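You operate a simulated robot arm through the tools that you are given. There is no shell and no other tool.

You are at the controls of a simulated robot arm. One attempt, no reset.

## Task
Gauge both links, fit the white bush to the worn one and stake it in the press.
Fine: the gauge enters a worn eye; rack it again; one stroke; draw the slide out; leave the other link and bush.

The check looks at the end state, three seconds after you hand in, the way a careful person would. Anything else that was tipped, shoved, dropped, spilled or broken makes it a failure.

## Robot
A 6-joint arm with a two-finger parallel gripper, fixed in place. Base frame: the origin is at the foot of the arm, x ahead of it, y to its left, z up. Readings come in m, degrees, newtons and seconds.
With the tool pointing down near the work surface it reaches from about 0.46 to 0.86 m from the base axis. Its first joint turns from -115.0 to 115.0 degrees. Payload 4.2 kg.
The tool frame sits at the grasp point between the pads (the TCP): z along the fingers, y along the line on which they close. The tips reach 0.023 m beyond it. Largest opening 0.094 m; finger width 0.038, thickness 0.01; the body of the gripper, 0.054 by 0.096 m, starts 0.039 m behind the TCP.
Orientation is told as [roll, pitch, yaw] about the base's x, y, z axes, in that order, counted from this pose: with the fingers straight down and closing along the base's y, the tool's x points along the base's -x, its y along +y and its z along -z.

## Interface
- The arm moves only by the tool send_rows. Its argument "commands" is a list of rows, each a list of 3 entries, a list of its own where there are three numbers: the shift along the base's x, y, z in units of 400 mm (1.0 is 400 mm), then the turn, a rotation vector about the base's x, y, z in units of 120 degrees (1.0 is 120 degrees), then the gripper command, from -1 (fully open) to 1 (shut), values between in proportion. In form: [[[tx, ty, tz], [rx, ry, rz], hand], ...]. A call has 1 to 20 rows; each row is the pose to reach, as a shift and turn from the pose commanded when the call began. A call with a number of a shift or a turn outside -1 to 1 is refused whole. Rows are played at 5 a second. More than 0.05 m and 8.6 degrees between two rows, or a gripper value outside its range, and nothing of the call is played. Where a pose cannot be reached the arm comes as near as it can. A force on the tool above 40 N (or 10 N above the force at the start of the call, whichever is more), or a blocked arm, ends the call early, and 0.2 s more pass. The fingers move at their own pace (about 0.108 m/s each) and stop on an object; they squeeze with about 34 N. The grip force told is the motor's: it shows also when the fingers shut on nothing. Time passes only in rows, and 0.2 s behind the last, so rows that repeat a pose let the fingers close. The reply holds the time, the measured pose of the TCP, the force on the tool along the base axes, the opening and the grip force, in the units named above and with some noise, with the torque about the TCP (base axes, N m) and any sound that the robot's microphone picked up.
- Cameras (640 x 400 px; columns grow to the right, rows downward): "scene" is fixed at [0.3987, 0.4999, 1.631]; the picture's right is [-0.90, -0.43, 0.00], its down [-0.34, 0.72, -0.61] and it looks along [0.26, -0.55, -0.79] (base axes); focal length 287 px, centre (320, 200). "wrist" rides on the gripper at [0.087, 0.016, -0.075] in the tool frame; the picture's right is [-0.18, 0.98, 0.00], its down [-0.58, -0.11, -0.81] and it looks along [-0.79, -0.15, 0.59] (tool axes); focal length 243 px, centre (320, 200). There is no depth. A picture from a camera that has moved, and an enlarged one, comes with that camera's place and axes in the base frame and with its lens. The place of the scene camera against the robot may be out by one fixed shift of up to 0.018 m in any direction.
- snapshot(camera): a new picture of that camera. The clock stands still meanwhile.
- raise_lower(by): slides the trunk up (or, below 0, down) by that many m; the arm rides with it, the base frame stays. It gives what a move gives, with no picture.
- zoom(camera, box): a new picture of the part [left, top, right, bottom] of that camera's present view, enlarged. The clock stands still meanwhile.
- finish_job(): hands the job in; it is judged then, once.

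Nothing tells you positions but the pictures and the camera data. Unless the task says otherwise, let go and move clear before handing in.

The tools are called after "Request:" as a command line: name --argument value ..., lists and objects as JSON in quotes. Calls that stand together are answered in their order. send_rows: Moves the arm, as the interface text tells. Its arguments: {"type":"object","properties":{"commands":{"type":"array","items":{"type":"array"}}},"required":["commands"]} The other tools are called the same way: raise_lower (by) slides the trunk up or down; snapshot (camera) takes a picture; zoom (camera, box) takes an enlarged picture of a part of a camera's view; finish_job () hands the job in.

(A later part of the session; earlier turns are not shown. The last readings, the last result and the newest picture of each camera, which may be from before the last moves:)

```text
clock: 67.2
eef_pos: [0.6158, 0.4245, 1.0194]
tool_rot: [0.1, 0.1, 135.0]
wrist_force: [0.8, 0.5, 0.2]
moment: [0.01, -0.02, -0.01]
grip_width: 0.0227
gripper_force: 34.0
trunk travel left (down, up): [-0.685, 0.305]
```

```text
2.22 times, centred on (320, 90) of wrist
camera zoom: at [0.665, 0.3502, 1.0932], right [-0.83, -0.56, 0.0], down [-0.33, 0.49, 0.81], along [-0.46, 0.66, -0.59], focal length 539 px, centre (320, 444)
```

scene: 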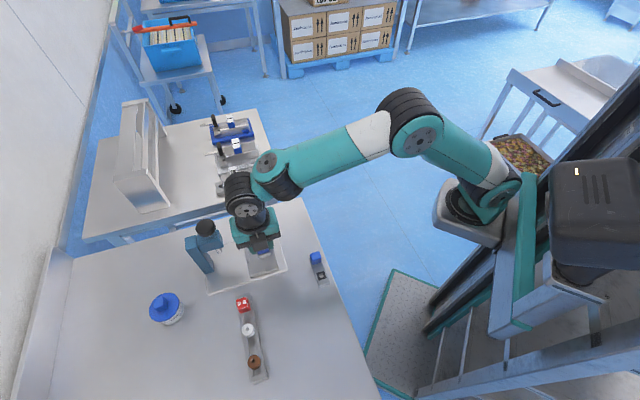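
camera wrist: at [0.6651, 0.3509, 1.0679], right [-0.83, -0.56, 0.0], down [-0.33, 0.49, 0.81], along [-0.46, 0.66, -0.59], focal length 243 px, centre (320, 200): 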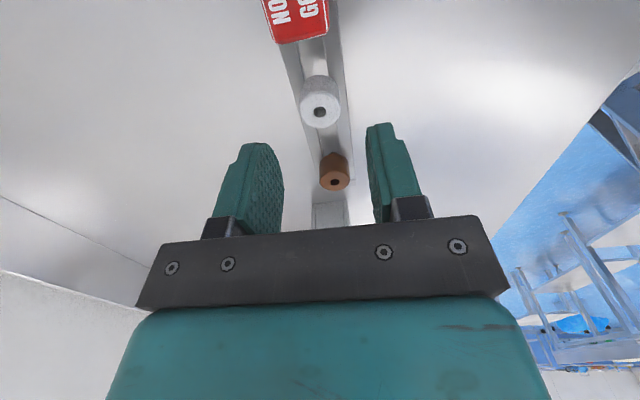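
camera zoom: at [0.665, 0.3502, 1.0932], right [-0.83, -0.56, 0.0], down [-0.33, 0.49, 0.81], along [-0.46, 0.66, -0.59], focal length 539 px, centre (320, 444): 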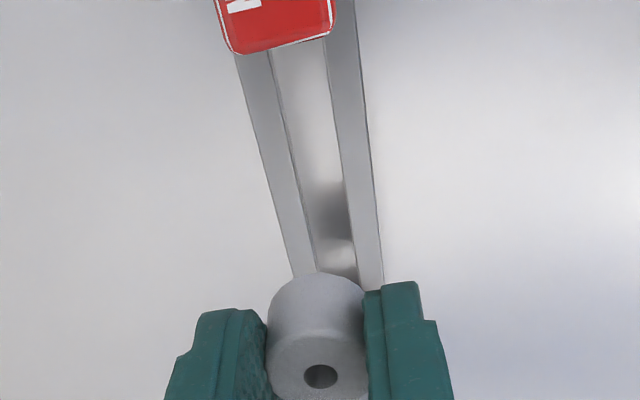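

The bush is held. I'll route it round the press, first back towards the robot and then along to above the eye at about (0.724, 0.2465).

Request:
send_rows --commands '[[[-0.03, -0.055, 0], [0, 0, 0], 1], [[-0.063, -0.1135, 0], [0, 0, 0], 1], [[0.005, -0.18, 0], [0, 0, 0], 1], [[0.073, -0.245, 0], [0, 0, 0], 1], [[0.14, -0.31, 0], [0, 0, 0], 1], [[0.207, -0.376, 0], [0, 0, 0], 1], [[0.25, -0.418, 0], [0, 0, 0], 1], [[0.274, -0.441, 0], [0, 0, 0], 1], [[0.274, -0.441, 0], [0, 0, 0], 1]]'

Request:
snapshot --camera "wrist"

Request:
zoom --camera "wrist" --box '[200, 0, 440, 180]'

Request:
zoom --camera "scene" --box '[215, 210, 305, 280]'

```text
clock: 69.2
eef_pos: [0.725, 0.2481, 1.0205]
tool_rot: [0.1, 0.1, 134.9]
wrist_force: [-0.4, 0.0, 0.5]
moment: [0.0, -0.02, 0.0]
grip_width: 0.0229
gripper_force: 34.0
trunk travel left (down, up): [-0.685, 0.305]
```

```text
taken
camera wrist: at [0.7757, 0.1744, 1.0937], right [-0.83, -0.56, 0.0], down [-0.33, 0.49, 0.81], along [-0.46, 0.66, -0.59], focal length 243 px, centre (320, 200)
```

wrist: 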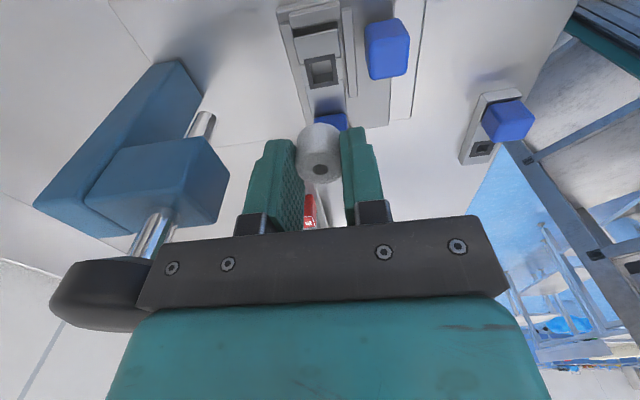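

```text
2.22 times, centred on (320, 90) of wrist
camera zoom: at [0.7757, 0.1744, 1.0937], right [-0.83, -0.56, 0.0], down [-0.33, 0.49, 0.81], along [-0.46, 0.66, -0.59], focal length 539 px, centre (320, 444)
```

zoom: 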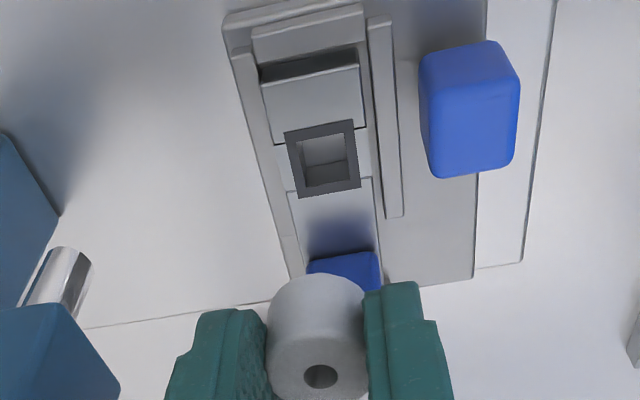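

```text
5.71 times, centred on (260, 245) of scene
camera zoom: at [0.3987, 0.4999, 1.631], right [-0.9, -0.43, 0.0], down [-0.34, 0.72, -0.61], along [0.26, -0.55, -0.79], focal length 1642 px, centre (663, -57)
```

zoom: 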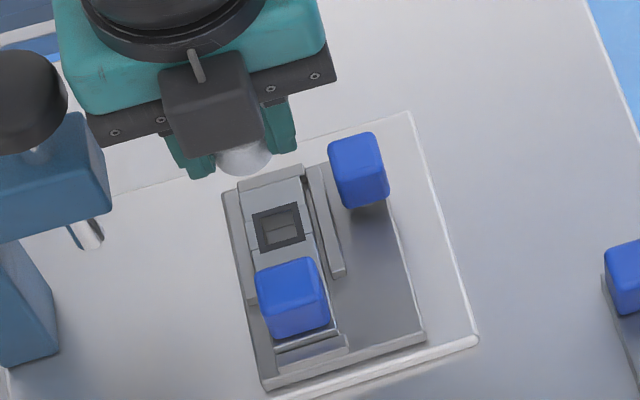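

The view is clear: the link lies in the nest and the eye is within about 1.3 mm of the bush axis. I'll make the small correction and come down close.

Request:
send_rows --commands '[[[-0.003, -0.0015, -0.03], [0, 0, 0], 1], [[-0.003, -0.0015, -0.08], [0, 0, 0], 1], [[-0.003, -0.0015, -0.12], [0, 0, 0], 1], [[-0.003, -0.0015, -0.145], [0, 0, 0], 1], [[-0.003, -0.0015, -0.145], [0, 0, 0], 1]]'

Request:
zoom --camera "wrist" --box '[230, 40, 410, 190]'

Request:
zoom --camera "scene" --box '[225, 220, 295, 280]'

```text
clock: 70.4
eef_pos: [0.7233, 0.2474, 0.9622]
tool_rot: [0.0, 0.1, 135.0]
wrist_force: [-0.4, 0.0, 0.3]
moment: [-0.01, 0.02, -0.01]
grip_width: 0.023
gripper_force: 33.5
trunk travel left (down, up): [-0.685, 0.305]
```

```text
2.67 times, centred on (320, 115) of wrist
camera zoom: at [0.7738, 0.1738, 1.0352], right [-0.83, -0.56, 0.0], down [-0.33, 0.49, 0.81], along [-0.46, 0.66, -0.59], focal length 647 px, centre (320, 427)
```

zoom: 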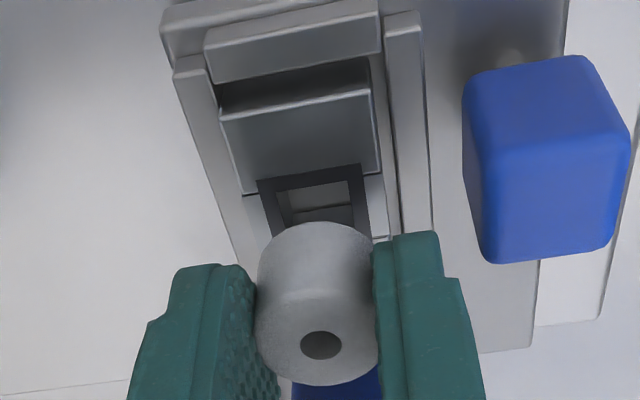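

```text
6.67 times, centred on (260, 250) of scene
camera zoom: at [0.3987, 0.4999, 1.631], right [-0.9, -0.43, 0.0], down [-0.34, 0.72, -0.61], along [0.26, -0.55, -0.79], focal length 1916 px, centre (720, -133)
```

zoom: 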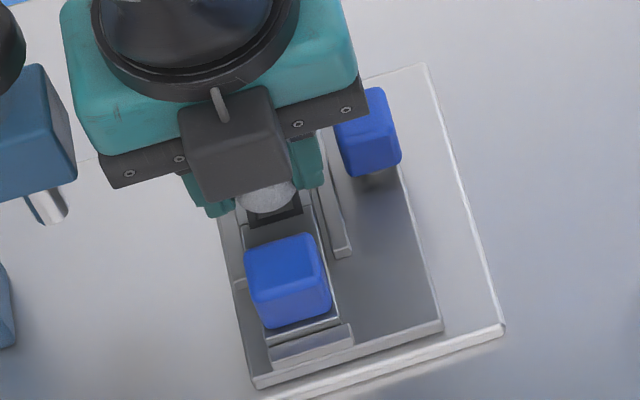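

Bush and eye are concentric to within about half a millimetre. Lowering gently.

Request:
send_rows --commands '[[[0, 0, -0.01], [0, 0, 0], 1], [[0, 0, -0.017], [0, 0, 0], 1], [[0, 0, -0.024], [0, 0, 0], 1], [[0, 0, -0.03], [0, 0, 0], 1]]'

Request:
zoom --camera "wrist" --box '[230, 40, 410, 190]'

```text
clock: 71.4
eef_pos: [0.7256, 0.2462, 0.9496]
tool_rot: [-0.1, 0.0, 135.0]
wrist_force: [3.7, -4.3, 2.4]
moment: [-0.1, -0.13, -0.01]
grip_width: 0.0231
gripper_force: 33.6
trunk travel left (down, up): [-0.685, 0.305]
```

```text
2.67 times, centred on (320, 115) of wrist
camera zoom: at [0.7742, 0.1734, 1.0233], right [-0.83, -0.56, 0.0], down [-0.33, 0.49, 0.81], along [-0.45, 0.67, -0.59], focal length 647 px, centre (320, 427)
```

zoom: 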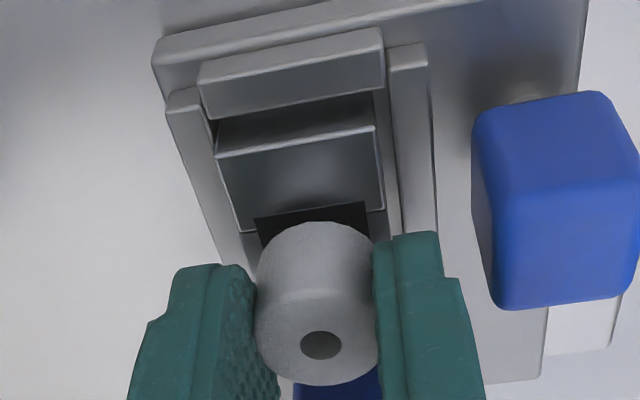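

A side force of about 5.7 N towards −y/+x says the spigot rides on the eye's edge about 1 mm off. I'll shift that way and continue.

Request:
send_rows --commands '[[[0.0018, -0.0018, 0.002], [0, 0, 0], 1], [[0.0018, -0.0018, 0.0], [0, 0, 0], 1], [[0.0018, -0.0018, -0.004], [0, 0, 0], 1]]'

```text
clock: 72.2
eef_pos: [0.7235, 0.2467, 0.9478]
tool_rot: [0.1, 0.0, 135.0]
wrist_force: [2.1, -2.6, 0.4]
moment: [-0.07, -0.04, 0.01]
grip_width: 0.023
gripper_force: 34.0
trunk travel left (down, up): [-0.685, 0.305]
```

Request:
send_rows --commands '[[[0.0012, -0.0012, 0], [0, 0, 0], 1], [[0.0012, -0.0012, -0.004], [0, 0, 0], 1], [[0.0012, -0.0012, -0.008], [0, 0, 0], 1]]'

Request:
zoom --camera "wrist" --box '[230, 40, 410, 190]'

```text
clock: 73.0
eef_pos: [0.7252, 0.2461, 0.9446]
tool_rot: [0.0, 0.1, 135.0]
wrist_force: [-0.2, 0.2, 2.2]
moment: [0.05, 0.0, -0.01]
grip_width: 0.0229
gripper_force: 33.7
trunk travel left (down, up): [-0.685, 0.305]
```

```text
2.67 times, centred on (320, 115) of wrist
camera zoom: at [0.7748, 0.173, 1.0186], right [-0.83, -0.56, 0.0], down [-0.33, 0.49, 0.81], along [-0.46, 0.66, -0.59], focal length 647 px, centre (320, 427)
```

zoom: 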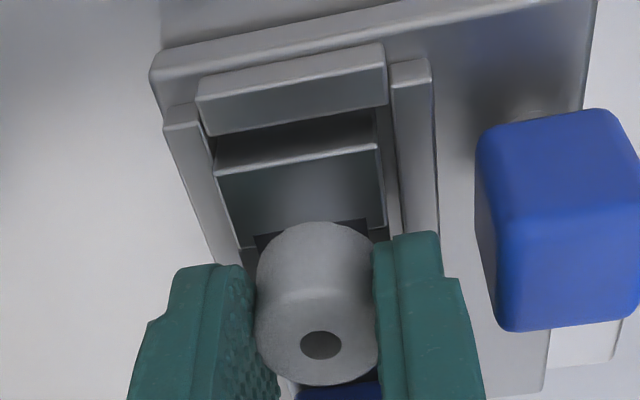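

Request:
send_rows --commands '[[[0, 0, -0.0025], [0, 0, 0], 1], [[0, 0, -0.005], [0, 0, 0], 1]]'

```text
clock: 73.6
eef_pos: [0.725, 0.2468, 0.9446]
tool_rot: [-0.3, 0.1, 134.9]
wrist_force: [-1.7, 1.4, 16.1]
moment: [0.03, 0.07, 0.0]
grip_width: 0.0229
gripper_force: 34.0
trunk travel left (down, up): [-0.685, 0.305]
```

Request:
zoom --camera "wrist" --box '[280, 90, 360, 150]'

Request:
zoom --camera "scene" --box '[240, 235, 280, 270]'

```text
6.67 times, centred on (320, 120) of wrist
camera zoom: at [0.7748, 0.173, 1.0185], right [-0.83, -0.56, 0.0], down [-0.34, 0.49, 0.81], along [-0.45, 0.67, -0.59], focal length 1618 px, centre (320, 733)
```

zoom: 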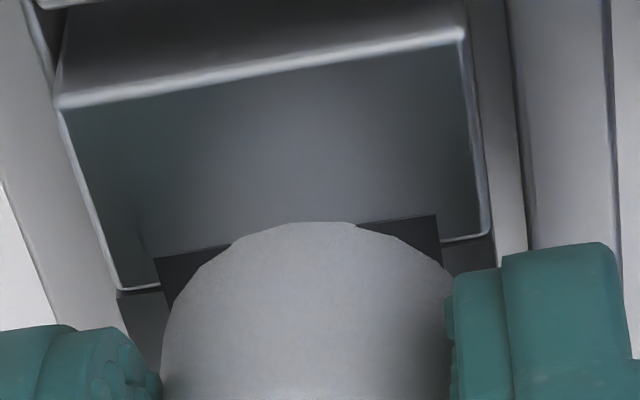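

```text
11.43 times, centred on (260, 252) of scene
camera zoom: at [0.3987, 0.4999, 1.631], right [-0.9, -0.43, 0.0], down [-0.34, 0.72, -0.61], along [0.26, -0.55, -0.79], focal length 3284 px, centre (1006, -400)
```

zoom: 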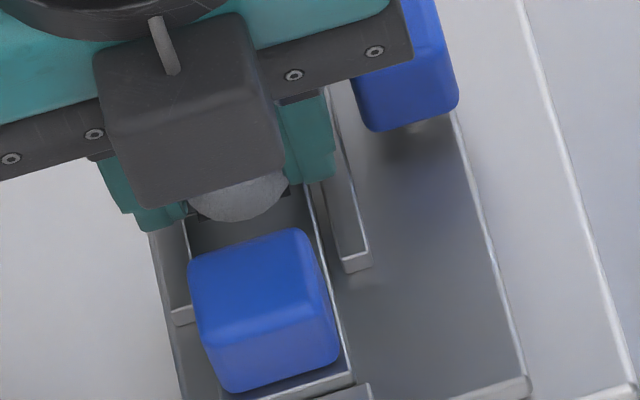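

The bush appears seated: its lower rim is level with the link top and 16 N is resisting. I'll release with a small opening (the slide handle is near) and rise.

Request:
send_rows --commands '[[[0, 0, 0.002], [0, 0, 0], 0.5], [[0, 0, 0.002], [0, 0, 0], 0.3], [[0, 0, 0.002], [0, 0, 0], 0.3], [[0, 0, 0.01], [0, 0, 0], 0.3], [[0, 0, 0.03], [0, 0, 0], 0.3], [[0, 0, 0.08], [0, 0, 0], 0.3], [[0, 0, 0.15], [0, 0, 0], 0.3], [[0, 0, 0.19], [0, 0, 0], 0.3], [[0, 0, 0.19], [0, 0, 0], 0.3]]'

Request:
snapshot --camera "wrist"

Request:
zoom --camera "wrist" --box '[240, 0, 400, 120]'

Request:
zoom --camera "scene" --box '[225, 225, 295, 285]'

```text
clock: 75.6
eef_pos: [0.7245, 0.2455, 1.0186]
tool_rot: [0.0, 0.1, 135.0]
wrist_force: [0.9, -0.6, -0.3]
moment: [-0.04, -0.01, 0.04]
grip_width: 0.0329
gripper_force: 0.0
trunk travel left (down, up): [-0.685, 0.305]
```

```text
taken
camera wrist: at [0.7746, 0.1719, 1.0922], right [-0.83, -0.56, 0.0], down [-0.33, 0.49, 0.81], along [-0.46, 0.66, -0.59], focal length 243 px, centre (320, 200)
```

wrist: 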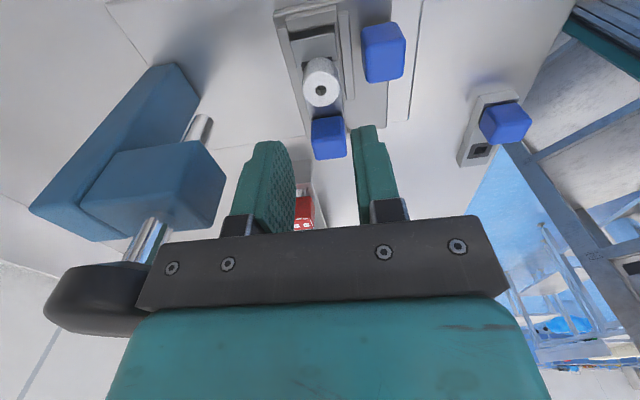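

```text
3.33 times, centred on (320, 60) of wrist
camera zoom: at [0.7746, 0.1719, 1.0922], right [-0.83, -0.56, 0.0], down [-0.33, 0.49, 0.81], along [-0.46, 0.66, -0.59], focal length 809 px, centre (320, 667)
```

zoom: 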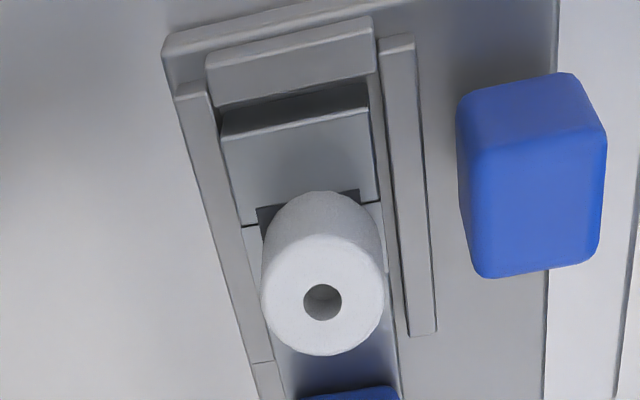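

```text
6.67 times, centred on (260, 255) of scene
camera zoom: at [0.3987, 0.4999, 1.631], right [-0.9, -0.43, 0.0], down [-0.34, 0.72, -0.61], along [0.26, -0.55, -0.79], focal length 1916 px, centre (720, -167)
```

zoom: 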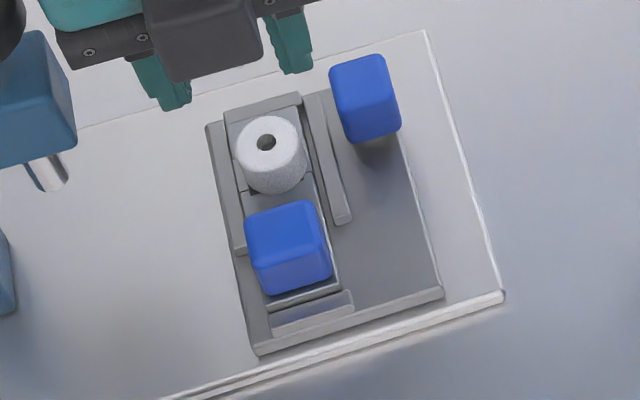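

The bush stands upright on the eye. Before moving the slide I need the press head's geometry, to avoid bumping it with the hand.

Request:
zoom --camera "wrist" --box '[20, 50, 260, 230]'

Request:
zoom --camera "scene" --box '[170, 205, 270, 285]'

```text
2.22 times, centred on (140, 140) of wrist
camera zoom: at [0.7746, 0.1719, 1.0922], right [-0.83, -0.56, 0.0], down [-0.33, 0.49, 0.81], along [-0.46, 0.66, -0.59], focal length 539 px, centre (720, 333)
```

zoom: 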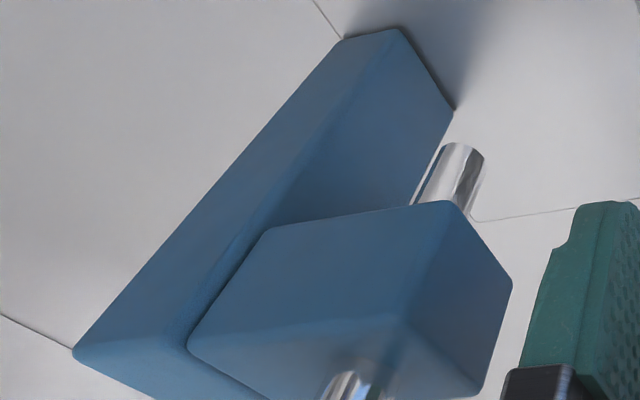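

```text
5.00 times, centred on (220, 245) of scene
camera zoom: at [0.3987, 0.4999, 1.631], right [-0.9, -0.43, 0.0], down [-0.34, 0.72, -0.61], along [0.26, -0.55, -0.79], focal length 1437 px, centre (820, -25)
```

zoom: 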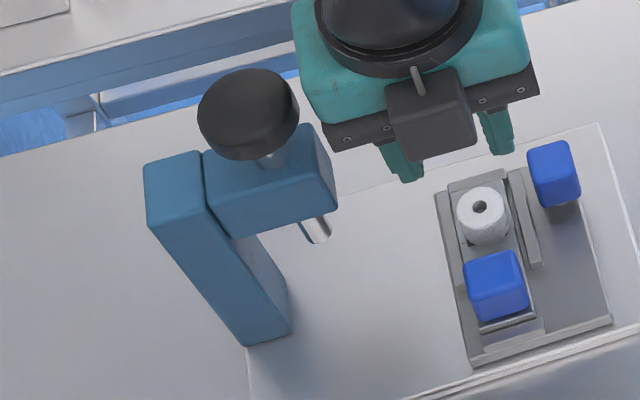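

The press head front is at about 80 mm beyond the eye, so the hand can't follow the handle in upright. I'll grip the slide handle with the tool tilted 45° back from the press. First step: back off towards the robot and yaw to 45°.

Request:
send_rows --commands '[[[-0.05, -0.06, 0.03], [0, 0, 0], 0.1], [[-0.1, -0.12, 0.06], [0, 0, 0], 0], [[-0.15, -0.18, 0.1], [0, 0, -0.06], 0], [[-0.2, -0.242, 0.107], [0, 0, -0.12], 0], [[-0.2, -0.242, 0.107], [0, 0, -0.18], 0], [[-0.2, -0.242, 0.107], [0, 0, -0.24], 0], [[-0.2, -0.242, 0.107], [0, 0, -0.3], 0], [[-0.2, -0.242, 0.107], [0, 0, -0.36], 0], [[-0.2, -0.242, 0.107], [0, 0, -0.42], 0], [[-0.2, -0.242, 0.107], [0, 0, -0.48], 0], [[-0.2, -0.242, 0.107], [0, 0, -0.54], 0], [[-0.2, -0.242, 0.107], [0, 0, -0.6], 0], [[-0.2, -0.242, 0.107], [0, 0, -0.66], 0], [[-0.2, -0.242, 0.107], [0, 0, -0.71], 0], [[-0.2, -0.242, 0.107], [0, 0, -0.75], 0], [[-0.2, -0.242, 0.107], [0, 0, -0.75], 0]]'

Request:
send_rows --commands '[[[0, 0, 0], [0.044, -0.044, 0], 0], [[0, 0, 0], [0.088, -0.088, 0], 0], [[0, 0, 0], [0.132, -0.132, 0], 0], [[0, 0, 0], [0.176, -0.176, 0], 0], [[0, 0, 0], [0.22, -0.22, 0], 0], [[0, 0, 0], [0.265, -0.265, 0], 0], [[0, 0, 0], [0.265, -0.265, 0], 0]]'

Request:
snapshot --camera "wrist"

Request:
snapshot --camera "scene"

```text
clock: 79.0
eef_pos: [0.6457, 0.1495, 1.0614]
tool_rot: [0.1, 0.1, 44.9]
wrist_force: [-0.1, -0.2, -0.2]
moment: [-0.02, 0.05, 0.01]
grip_width: 0.047
gripper_force: 0.0
trunk travel left (down, up): [-0.685, 0.305]
```

```text
clock: 80.6
eef_pos: [0.6459, 0.1494, 1.0615]
tool_rot: [0.1, -45.0, 44.8]
wrist_force: [0.2, 0.0, 0.6]
moment: [0.0, 0.0, -0.01]
grip_width: 0.0473
gripper_force: 0.0
trunk travel left (down, up): [-0.685, 0.305]
```

```text
taken
camera wrist: at [0.5533, 0.0794, 1.0522], right [-0.6, 0.79, 0.13], down [-0.03, -0.19, 0.98], along [0.8, 0.59, 0.14], focal length 243 px, centre (320, 200)
```

wrist: 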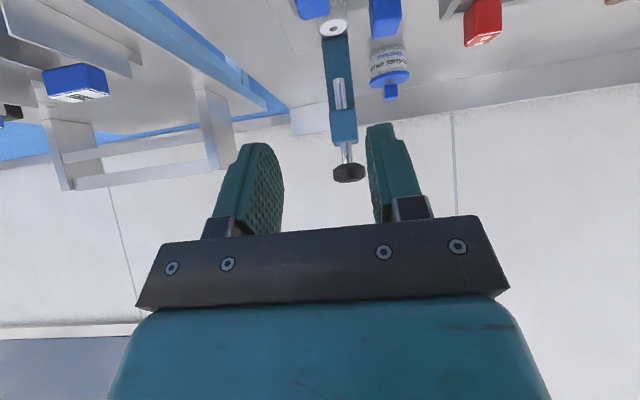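

```text
taken
```

scene: 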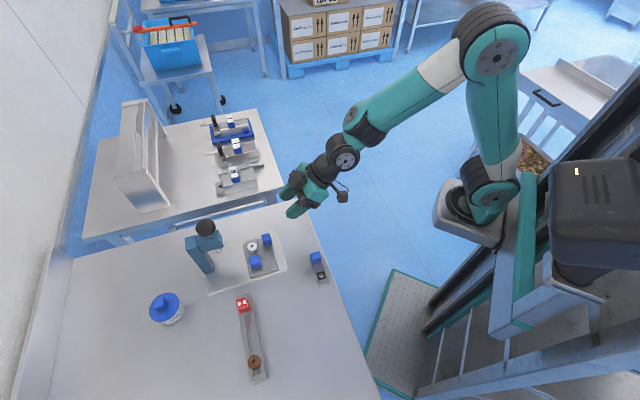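

The tilt works, and this view looks straight along the slide's travel at the ram. I'll zoom in to compare the ram and bush alignment.

Request:
zoom --camera "wrist" --box '[280, 0, 400, 100]'

Request:
zoom --camera "wrist" --box '[280, 90, 400, 190]'

Request:
zoom --camera "scene" --box '[215, 170, 355, 290]'

```text
4.00 times, centred on (340, 50) of wrist
camera zoom: at [0.5533, 0.0794, 1.0522], right [-0.6, 0.79, 0.13], down [-0.03, -0.19, 0.98], along [0.8, 0.59, 0.14], focal length 970 px, centre (240, 800)
```

zoom: 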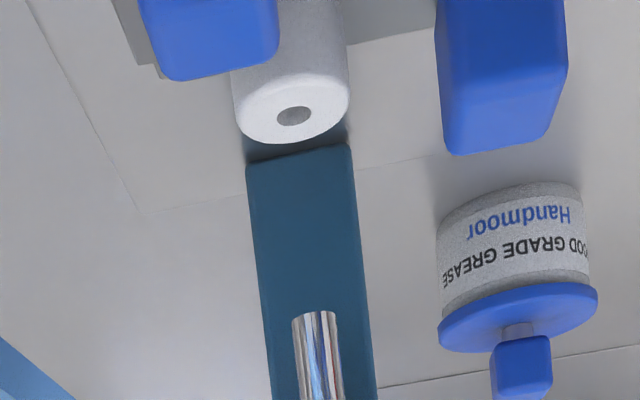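

```text
4.00 times, centred on (340, 140) of wrist
camera zoom: at [0.5533, 0.0794, 1.0522], right [-0.6, 0.79, 0.13], down [-0.03, -0.19, 0.98], along [0.8, 0.59, 0.14], focal length 970 px, centre (240, 440)
```

zoom: 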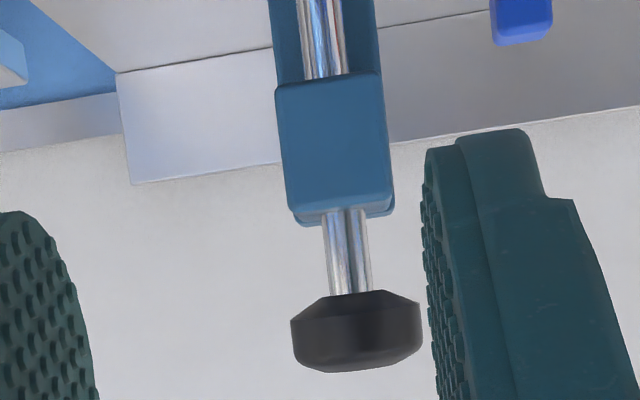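

```text
3.33 times, centred on (285, 230) of scene
camera zoom: at [0.3987, 0.4999, 1.631], right [-0.9, -0.43, 0.0], down [-0.34, 0.72, -0.61], along [0.26, -0.55, -0.79], focal length 958 px, centre (437, 100)
```

zoom: 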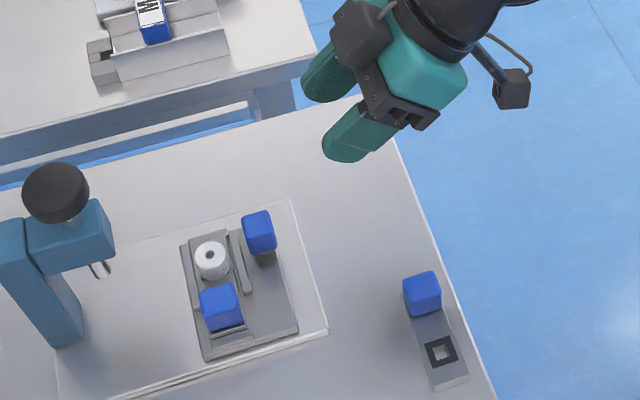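

Ram and bush agree to about 1.4 mm sideways, which is good. Now I'll bring the tilted gripper down behind the slide handle, then forward around it.

Request:
send_rows --commands '[[[0.01, 0.01, -0.08], [0, 0, 0], 0], [[0.02, 0.02, -0.16], [0, 0, 0], 0], [[0.03, 0.03, -0.24], [0, 0, 0], 0], [[0.032, 0.032, -0.3], [0, 0, 0], 0], [[0.032, 0.032, -0.3], [0, 0, 0], 0]]'

Request:
snapshot --camera "wrist"

Request:
zoom --camera "scene" --box '[215, 200, 335, 290]'

```text
clock: 81.8
eef_pos: [0.657, 0.1611, 0.9418]
tool_rot: [0.2, -44.9, 45.1]
wrist_force: [0.8, 0.7, 0.5]
moment: [0.0, 0.0, -0.02]
grip_width: 0.0469
gripper_force: 0.0
trunk travel left (down, up): [-0.685, 0.305]
```

```text
taken
camera wrist: at [0.5666, 0.0921, 0.9322], right [-0.6, 0.79, 0.13], down [-0.03, -0.19, 0.98], along [0.8, 0.59, 0.14], focal length 243 px, centre (320, 200)
```

wrist: 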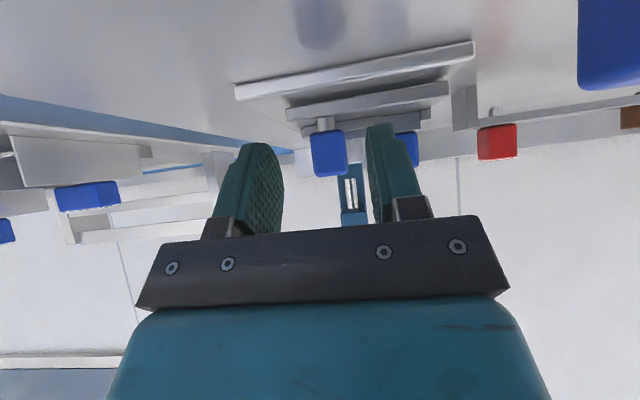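

```text
4.44 times, centred on (275, 245) of scene
camera zoom: at [0.3987, 0.4999, 1.631], right [-0.9, -0.43, 0.0], down [-0.34, 0.72, -0.61], along [0.26, -0.55, -0.79], focal length 1277 px, centre (520, 0)
```

zoom: 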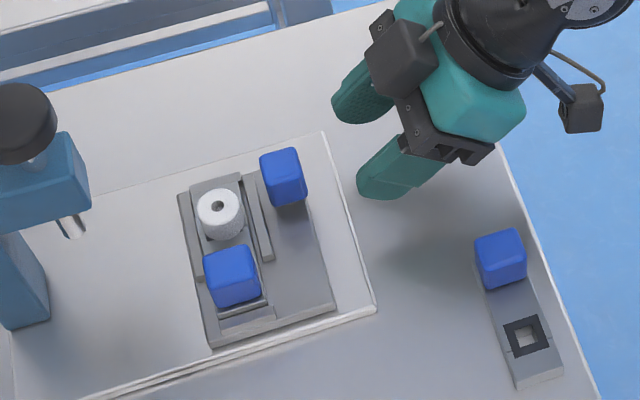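

Request:
send_rows --commands '[[[0.03, 0.036, -0.009], [0, 0, 0], 0], [[0.06, 0.066, -0.009], [0, 0, 0], 0], [[0.08, 0.087, -0.009], [0, 0, 0], 0], [[0.095, 0.102, -0.009], [0, 0, 0], 0], [[0.095, 0.102, -0.009], [0, 0, 0], 0]]'

Request:
snapshot --camera "wrist"

Request:
zoom --camera "scene" --box '[215, 200, 335, 290]'

```text
clock: 83.0
eef_pos: [0.6945, 0.2024, 0.9371]
tool_rot: [0.2, -44.8, 44.9]
wrist_force: [-0.2, -0.5, 0.5]
moment: [0.01, -0.01, -0.03]
grip_width: 0.047
gripper_force: 0.2
trunk travel left (down, up): [-0.685, 0.305]
```

```text
taken
camera wrist: at [0.6042, 0.1331, 0.9286], right [-0.6, 0.79, 0.13], down [-0.03, -0.19, 0.98], along [0.8, 0.59, 0.14], focal length 243 px, centre (320, 200)
```

wrist: 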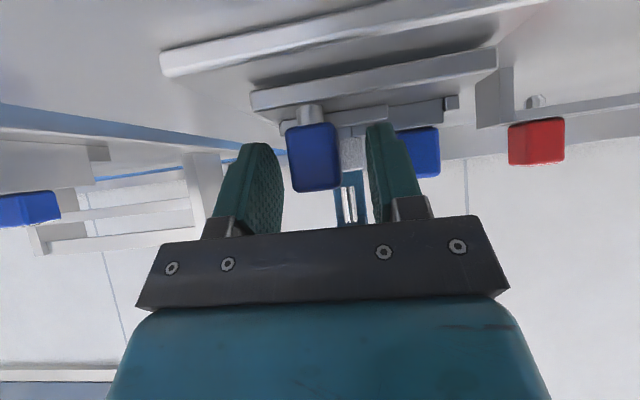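

```text
4.44 times, centred on (275, 245) of scene
camera zoom: at [0.3987, 0.4999, 1.631], right [-0.9, -0.43, 0.0], down [-0.34, 0.72, -0.61], along [0.26, -0.55, -0.79], focal length 1277 px, centre (520, 0)
```

zoom: 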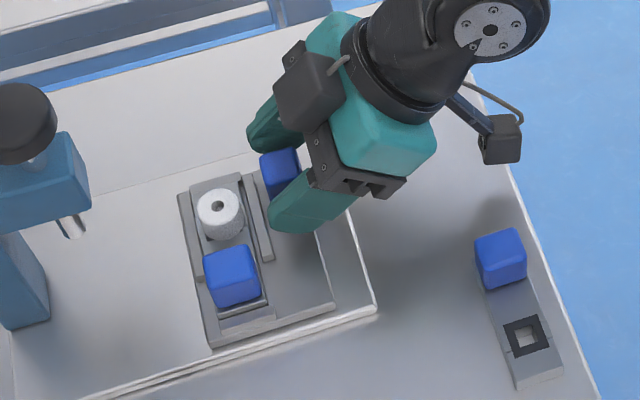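

Request:
send_rows --commands '[[[0, 0, 0], [0, 0, 0], 0.3], [[0, 0, 0], [0, 0, 0], 0.6], [[0, 0, 0], [0, 0, 0], 1], [[0, 0, 0], [0, 0, 0], 1], [[0, 0, 0], [0, 0, 0], 1]]'

Request:
zoom --camera "wrist" --box '[220, 70, 420, 220]'

```text
clock: 84.2
eef_pos: [0.6965, 0.2024, 0.9387]
tool_rot: [0.0, -45.0, 44.9]
wrist_force: [9.4, -9.0, 0.3]
moment: [-0.31, -0.27, 0.14]
grip_width: 0.0241
gripper_force: 45.5
trunk travel left (down, up): [-0.685, 0.305]
```

```text
2.67 times, centred on (320, 145) of wrist
camera zoom: at [0.6051, 0.1319, 0.9286], right [-0.6, 0.79, 0.13], down [-0.03, -0.19, 0.98], along [0.8, 0.59, 0.14], focal length 647 px, centre (320, 347)
```

zoom: 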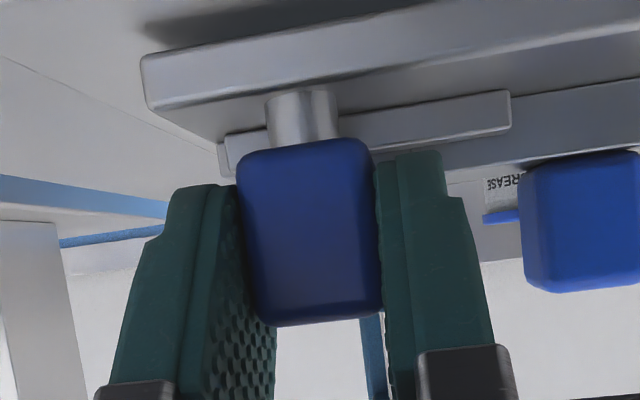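

The handle is gripped. The slide pushes back sideways, so it runs in a guide. I'll relieve that 1.5 mm offset and then push the slide in slowly.

Request:
send_rows --commands '[[[0.003, -0.003, 0], [0, 0, 0], 1], [[0.01, 0.004, 0], [0, 0, 0], 1], [[0.019, 0.013, 0], [0, 0, 0], 1], [[0.028, 0.022, 0], [0, 0, 0], 1], [[0.028, 0.022, 0], [0, 0, 0], 1]]'

Request:
zoom --camera "scene" --box '[215, 200, 335, 290]'

```text
clock: 85.4
eef_pos: [0.7057, 0.212, 0.9387]
tool_rot: [0.1, -44.9, 45.1]
wrist_force: [3.8, -4.1, -1.3]
moment: [-0.23, -0.71, -0.02]
grip_width: 0.0237
gripper_force: 45.0
trunk travel left (down, up): [-0.685, 0.305]
```

```text
4.44 times, centred on (275, 245) of scene
camera zoom: at [0.3987, 0.4999, 1.631], right [-0.9, -0.43, 0.0], down [-0.34, 0.72, -0.61], along [0.26, -0.55, -0.79], focal length 1277 px, centre (520, 0)
```

zoom: 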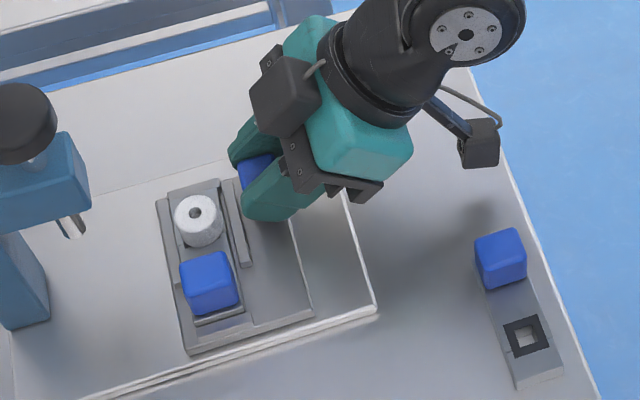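

The slide follows smoothly with link and bush in place. Continuing in.

Request:
send_rows --commands '[[[0.013, 0.01, 0], [0, 0, 0], 1], [[0.0265, 0.0235, 0], [0, 0, 0], 1], [[0.04, 0.037, 0], [0, 0, 0], 1], [[0.0535, 0.0505, 0], [0, 0, 0], 1], [[0.0535, 0.0505, 0], [0, 0, 0], 1]]'

Request:
zoom --camera "scene" --box '[195, 200, 315, 290]'

Request:
snapshot --camera "wrist"

```text
clock: 86.6
eef_pos: [0.7267, 0.2313, 0.9386]
tool_rot: [0.0, -44.9, 45.0]
wrist_force: [-4.6, 5.8, 0.6]
moment: [-0.41, 0.27, -0.07]
grip_width: 0.0238
gripper_force: 45.2
trunk travel left (down, up): [-0.685, 0.305]
```

```text
4.44 times, centred on (255, 245) of scene
camera zoom: at [0.3987, 0.4999, 1.631], right [-0.9, -0.43, 0.0], down [-0.34, 0.72, -0.61], along [0.26, -0.55, -0.79], focal length 1277 px, centre (609, 0)
```

zoom: 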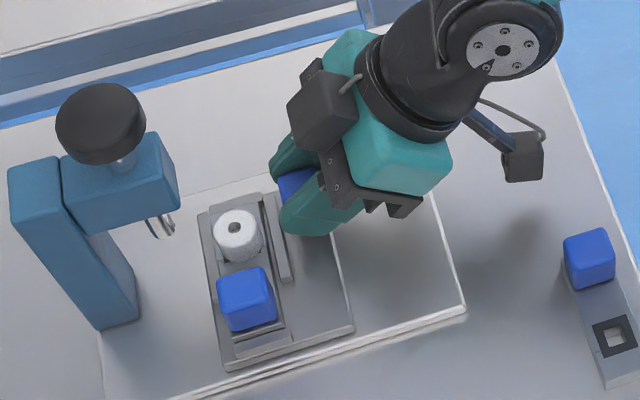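

```text
taken
camera wrist: at [0.636, 0.1623, 0.9287], right [-0.6, 0.79, 0.13], down [-0.03, -0.19, 0.98], along [0.8, 0.59, 0.14], focal length 243 px, centre (320, 200)
```

wrist: 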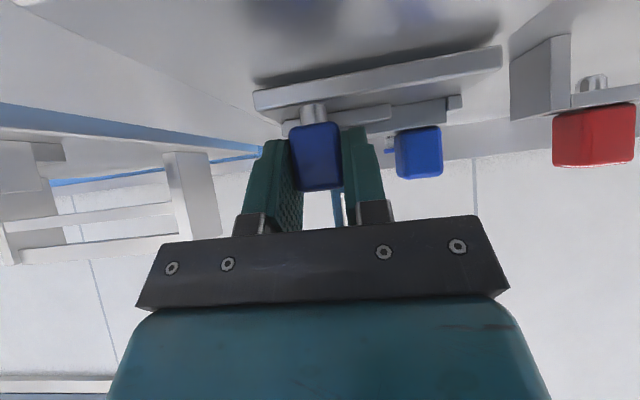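

Request:
send_rows --commands '[[[0.01, 0.0125, 0], [0, 0, 0], 1], [[0.02, 0.0225, 0], [0, 0, 0], 1], [[0.03, 0.0325, 0], [0, 0, 0], 1], [[0.038, 0.0405, 0], [0, 0, 0], 1], [[0.038, 0.0405, 0], [0, 0, 0], 1]]'

Request:
zoom --camera "scene" --box '[195, 200, 315, 290]'

```text
clock: 87.8
eef_pos: [0.7432, 0.2486, 0.9382]
tool_rot: [0.2, -44.9, 45.1]
wrist_force: [-6.4, 5.3, -2.5]
moment: [-0.1, -0.29, 0.17]
grip_width: 0.0239
gripper_force: 44.7
trunk travel left (down, up): [-0.685, 0.305]
```

```text
4.44 times, centred on (255, 245) of scene
camera zoom: at [0.3987, 0.4999, 1.631], right [-0.9, -0.43, 0.0], down [-0.34, 0.72, -0.61], along [0.26, -0.55, -0.79], focal length 1277 px, centre (609, 0)
```

zoom: 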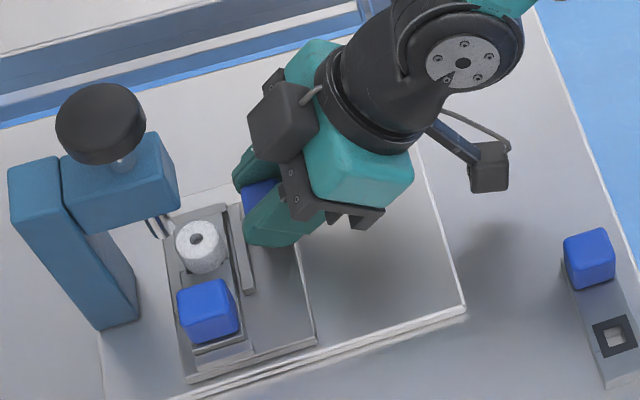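

Request:
send_rows --commands '[[[0.002, 0.006, 0], [0, 0, 0], 1], [[0.006, 0.01, 0], [0, 0, 0], 1], [[0.01, 0.014, 0], [0, 0, 0], 1], [[0.014, 0.018, 0], [0, 0, 0], 1]]'

Request:
zoom --camera "scene" --box '[195, 200, 315, 290]'

Request:
snapshot --camera "wrist"

```text
clock: 88.8
eef_pos: [0.7501, 0.2546, 0.9393]
tool_rot: [0.0, -44.9, 44.9]
wrist_force: [-1.8, 0.2, -1.0]
moment: [-0.63, 0.35, 0.23]
grip_width: 0.024
gripper_force: 45.6
trunk travel left (down, up): [-0.685, 0.305]
```

```text
4.44 times, centred on (255, 245) of scene
camera zoom: at [0.3987, 0.4999, 1.631], right [-0.9, -0.43, 0.0], down [-0.34, 0.72, -0.61], along [0.26, -0.55, -0.79], focal length 1277 px, centre (609, 0)
```

zoom: 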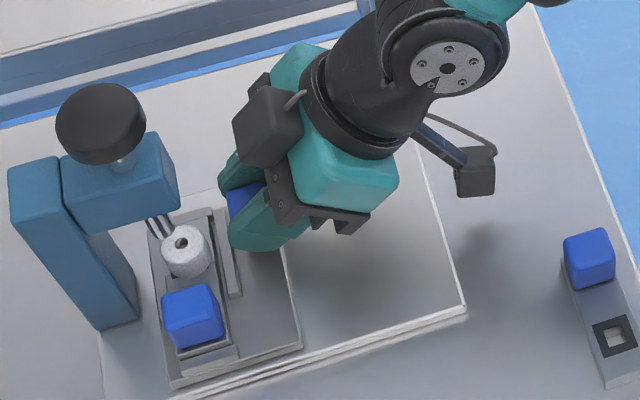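

```text
taken
camera wrist: at [0.6579, 0.1846, 0.9287], right [-0.6, 0.79, 0.13], down [-0.03, -0.19, 0.98], along [0.8, 0.59, 0.14], focal length 243 px, centre (320, 200)
```

wrist: 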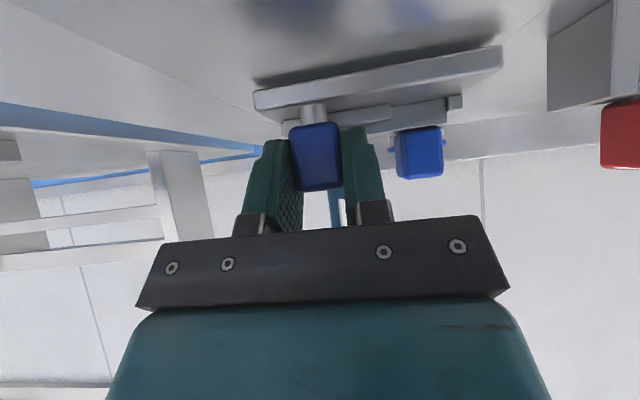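

Nearly there: the bush looks about 5–6 mm short of the ram axis, with no stop felt yet. Creeping on until a stop or alignment.

Request:
send_rows --commands '[[[0.003, 0.003, 0], [0, 0, 0], 1], [[0.006, 0.006, 0], [0, 0, 0], 1], [[0.008, 0.008, 0], [0, 0, 0], 1]]'

Request:
zoom --camera "scene" --box '[205, 225, 265, 270]'

```text
clock: 89.6
eef_pos: [0.7529, 0.2579, 0.9381]
tool_rot: [0.0, -45.0, 44.9]
wrist_force: [0.4, -2.6, 0.8]
moment: [-1.04, 0.74, 0.26]
grip_width: 0.0239
gripper_force: 45.0
trunk travel left (down, up): [-0.685, 0.305]
```

```text
8.89 times, centred on (235, 248) of scene
camera zoom: at [0.3987, 0.4999, 1.631], right [-0.9, -0.43, 0.0], down [-0.34, 0.72, -0.61], along [0.26, -0.55, -0.79], focal length 2554 px, centre (1076, -222)
```

zoom: 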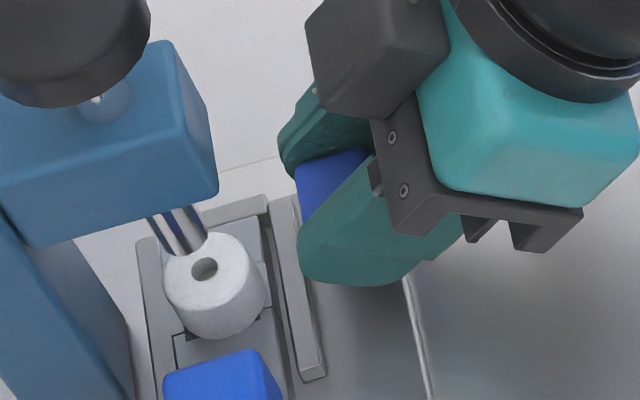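

Request:
send_rows --commands '[[[0.002, 0.002, 0], [0, 0, 0], 1], [[0.003, 0.003, 0], [0, 0, 0], 1]]'

Request:
zoom --camera "scene" --box '[205, 225, 265, 270]'

Request:
zoom --camera "wrist" --box '[260, 80, 400, 220]'

```text
clock: 90.2
eef_pos: [0.7543, 0.2583, 0.939]
tool_rot: [0.1, -44.9, 44.8]
wrist_force: [-9.4, -12.1, 1.8]
moment: [0.09, -0.89, 0.25]
grip_width: 0.0241
gripper_force: 45.0
trunk travel left (down, up): [-0.685, 0.305]
```

```text
8.89 times, centred on (235, 248) of scene
camera zoom: at [0.3987, 0.4999, 1.631], right [-0.9, -0.43, 0.0], down [-0.34, 0.72, -0.61], along [0.26, -0.55, -0.79], focal length 2554 px, centre (1076, -222)
```

zoom: 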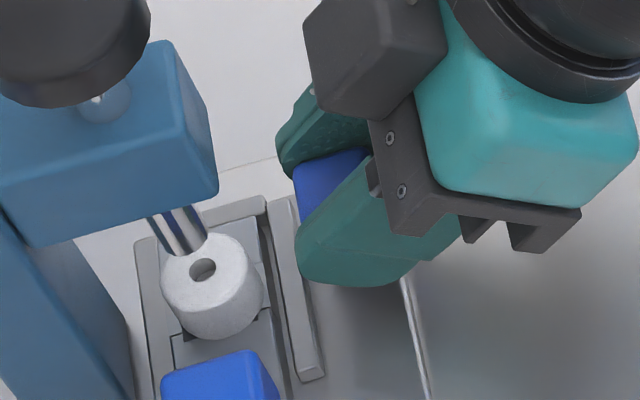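

```text
2.86 times, centred on (330, 150) of wrist
camera zoom: at [0.6615, 0.1882, 0.9286], right [-0.6, 0.79, 0.13], down [-0.03, -0.19, 0.98], along [0.8, 0.59, 0.14], focal length 693 px, centre (291, 343)
```

zoom: 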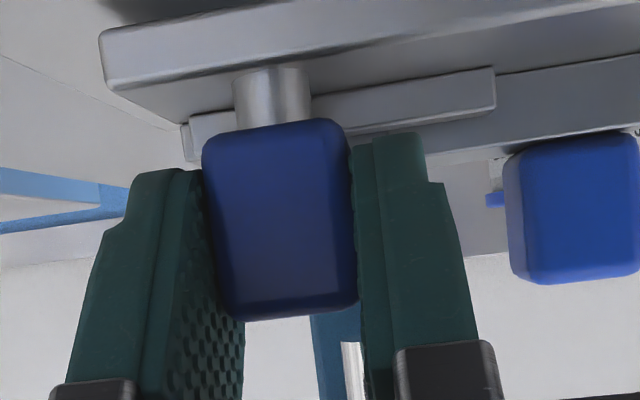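

A firm 15 N stop after about 80 mm of travel, so the slide is home under the ram. Releasing the handle and backing straight out.

Request:
send_rows --commands '[[[-0.0015, -0.0015, 0], [0, 0, 0], 0.4], [[-0.0015, -0.0015, 0], [0, 0, 0], 0.1], [[-0.0015, -0.0015, 0], [0, 0, 0], 0.1], [[-0.02, -0.02, 0.005], [0, 0, 0], 0.1], [[-0.06, -0.06, 0.01], [0, 0, 0], 0.1], [[-0.11, -0.11, 0.04], [0, 0, 0], 0.1], [[-0.15, -0.15, 0.1], [0, 0, 0], 0.1], [[-0.15, -0.15, 0.1], [0, 0, 0], 0.1]]'

Request:
snapshot --camera "wrist"

Request:
zoom --camera "scene" --box '[185, 205, 285, 285]'

```text
clock: 92.0
eef_pos: [0.6939, 0.1985, 0.9779]
tool_rot: [0.1, -44.9, 44.9]
wrist_force: [0.5, -0.1, -0.3]
moment: [-0.02, -0.02, -0.01]
grip_width: 0.0424
gripper_force: 0.1
trunk travel left (down, up): [-0.685, 0.305]
```

```text
taken
camera wrist: at [0.6025, 0.1294, 0.9691], right [-0.6, 0.79, 0.13], down [-0.03, -0.19, 0.98], along [0.8, 0.59, 0.14], focal length 243 px, centre (320, 200)
```

wrist: 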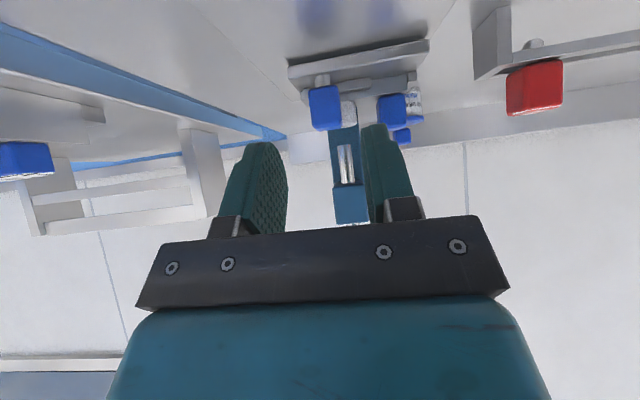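

```text
5.00 times, centred on (235, 245) of scene
camera zoom: at [0.3987, 0.4999, 1.631], right [-0.9, -0.43, 0.0], down [-0.34, 0.72, -0.61], along [0.26, -0.55, -0.79], focal length 1437 px, centre (745, -25)
```

zoom: 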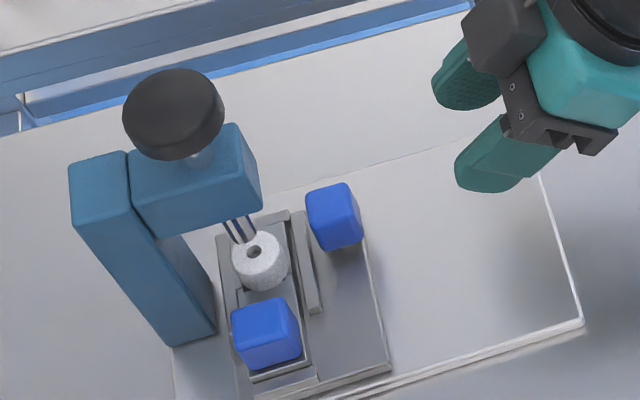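

Request:
zoom --camera "wrist" --box '[290, 60, 430, 230]'

Request:
zoom --camera "scene" --box '[210, 235, 255, 270]'

```text
2.35 times, centred on (360, 145) of wrist
camera zoom: at [0.6025, 0.1294, 0.9691], right [-0.6, 0.79, 0.13], down [-0.03, -0.19, 0.98], along [0.8, 0.59, 0.14], focal length 571 px, centre (226, 329)
```

zoom: 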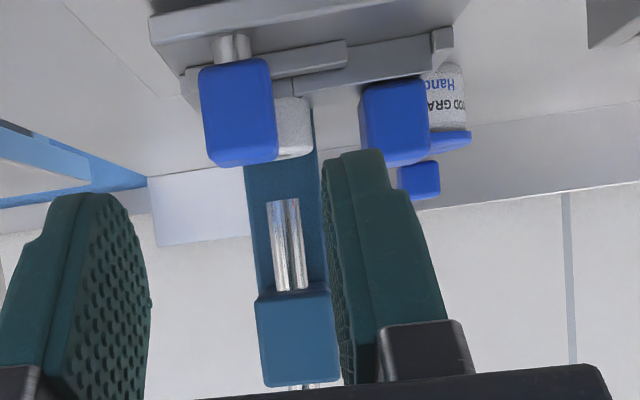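

```text
11.43 times, centred on (232, 252) of scene
camera zoom: at [0.3987, 0.4999, 1.631], right [-0.9, -0.43, 0.0], down [-0.34, 0.72, -0.61], along [0.26, -0.55, -0.79], focal length 3284 px, centre (1320, -400)
```

zoom: 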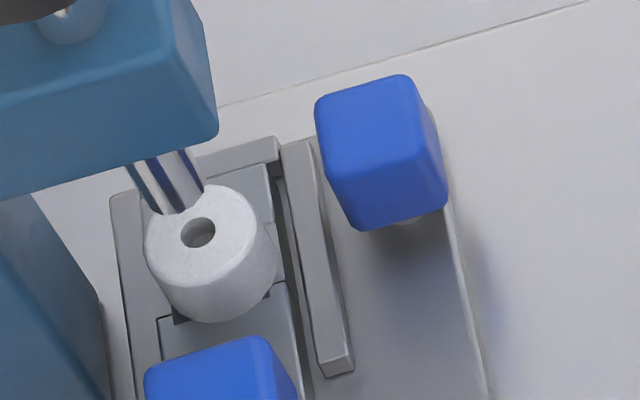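

Slide home, bush under the ram. I read the ram and bush axes as agreeing within a couple of mm. Now for the press knob (top ≈ 1.081, centre ≈ (0.782, 0.301)): I'll raise the trunk so it's comfortably in reach and close the fingers.

Request:
raise_lower --by 0.18

Request:
send_rows --commands '[[[0, 0, 0], [-0.044, 0.044, 0], 0.5], [[0, 0, 0], [-0.0884, 0.0884, 0], 1], [[0, 0, 0], [-0.0884, 0.0884, 0], 1], [[0, 0, 0], [-0.0884, 0.0884, 0], 1]]'

Request:
snapshot --camera "wrist"

Request:
snapshot --camera "scene"

```text
clock: 94.0
eef_pos: [0.6945, 0.1995, 1.1577]
tool_rot: [0.0, -44.8, 45.1]
wrist_force: [-0.2, 0.2, -0.7]
moment: [-0.01, 0.0, -0.03]
grip_width: 0.0421
gripper_force: 0.0
trunk travel left (down, up): [-0.865, 0.125]
```

```text
clock: 95.0
eef_pos: [0.6952, 0.1993, 1.1581]
tool_rot: [0.2, -29.9, 45.0]
wrist_force: [-0.3, 0.0, -0.4]
moment: [0.01, 0.01, -0.01]
grip_width: 0.0003
gripper_force: 33.7
trunk travel left (down, up): [-0.865, 0.125]
```

```text
taken
camera wrist: at [0.6041, 0.1312, 1.1785], right [-0.58, 0.81, 0.09], down [0.15, -0.01, 0.99], along [0.8, 0.59, -0.12], focal length 243 px, centre (320, 200)
```

wrist: 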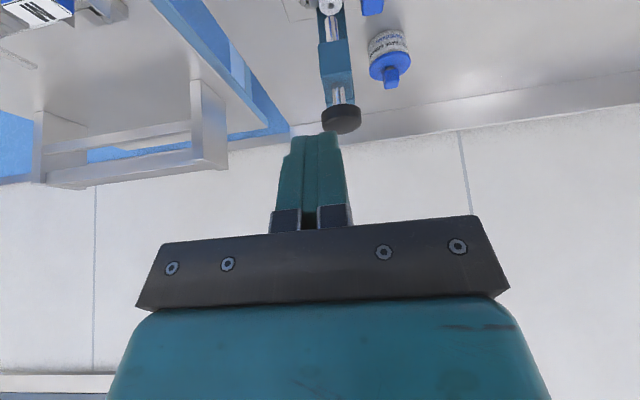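

```text
taken
```

scene: 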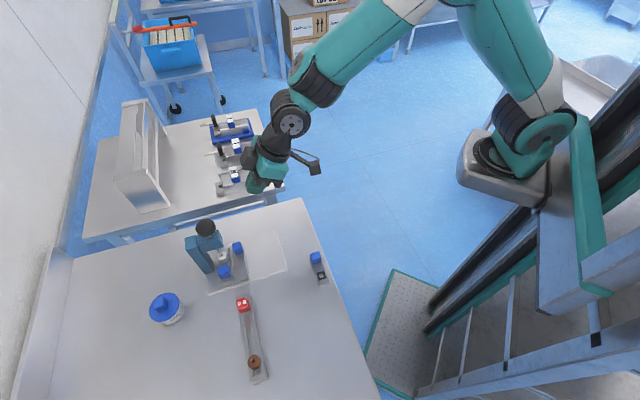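

Request:
zoom --camera "wrist" --box '[280, 0, 400, 140]'

```text
2.86 times, centred on (340, 70) of wrist
camera zoom: at [0.6041, 0.1312, 1.1785], right [-0.58, 0.81, 0.09], down [0.15, -0.01, 0.99], along [0.8, 0.59, -0.12], focal length 693 px, centre (263, 571)
```

zoom: 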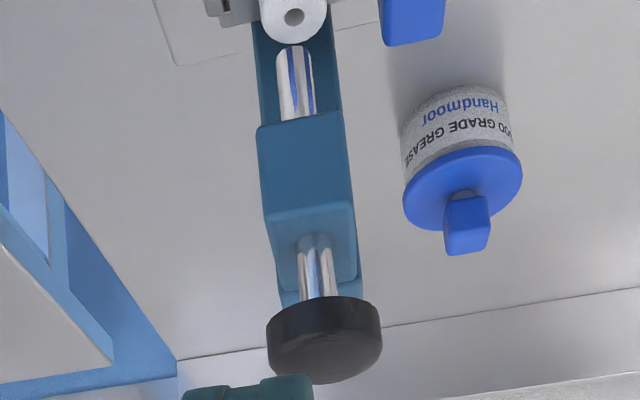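

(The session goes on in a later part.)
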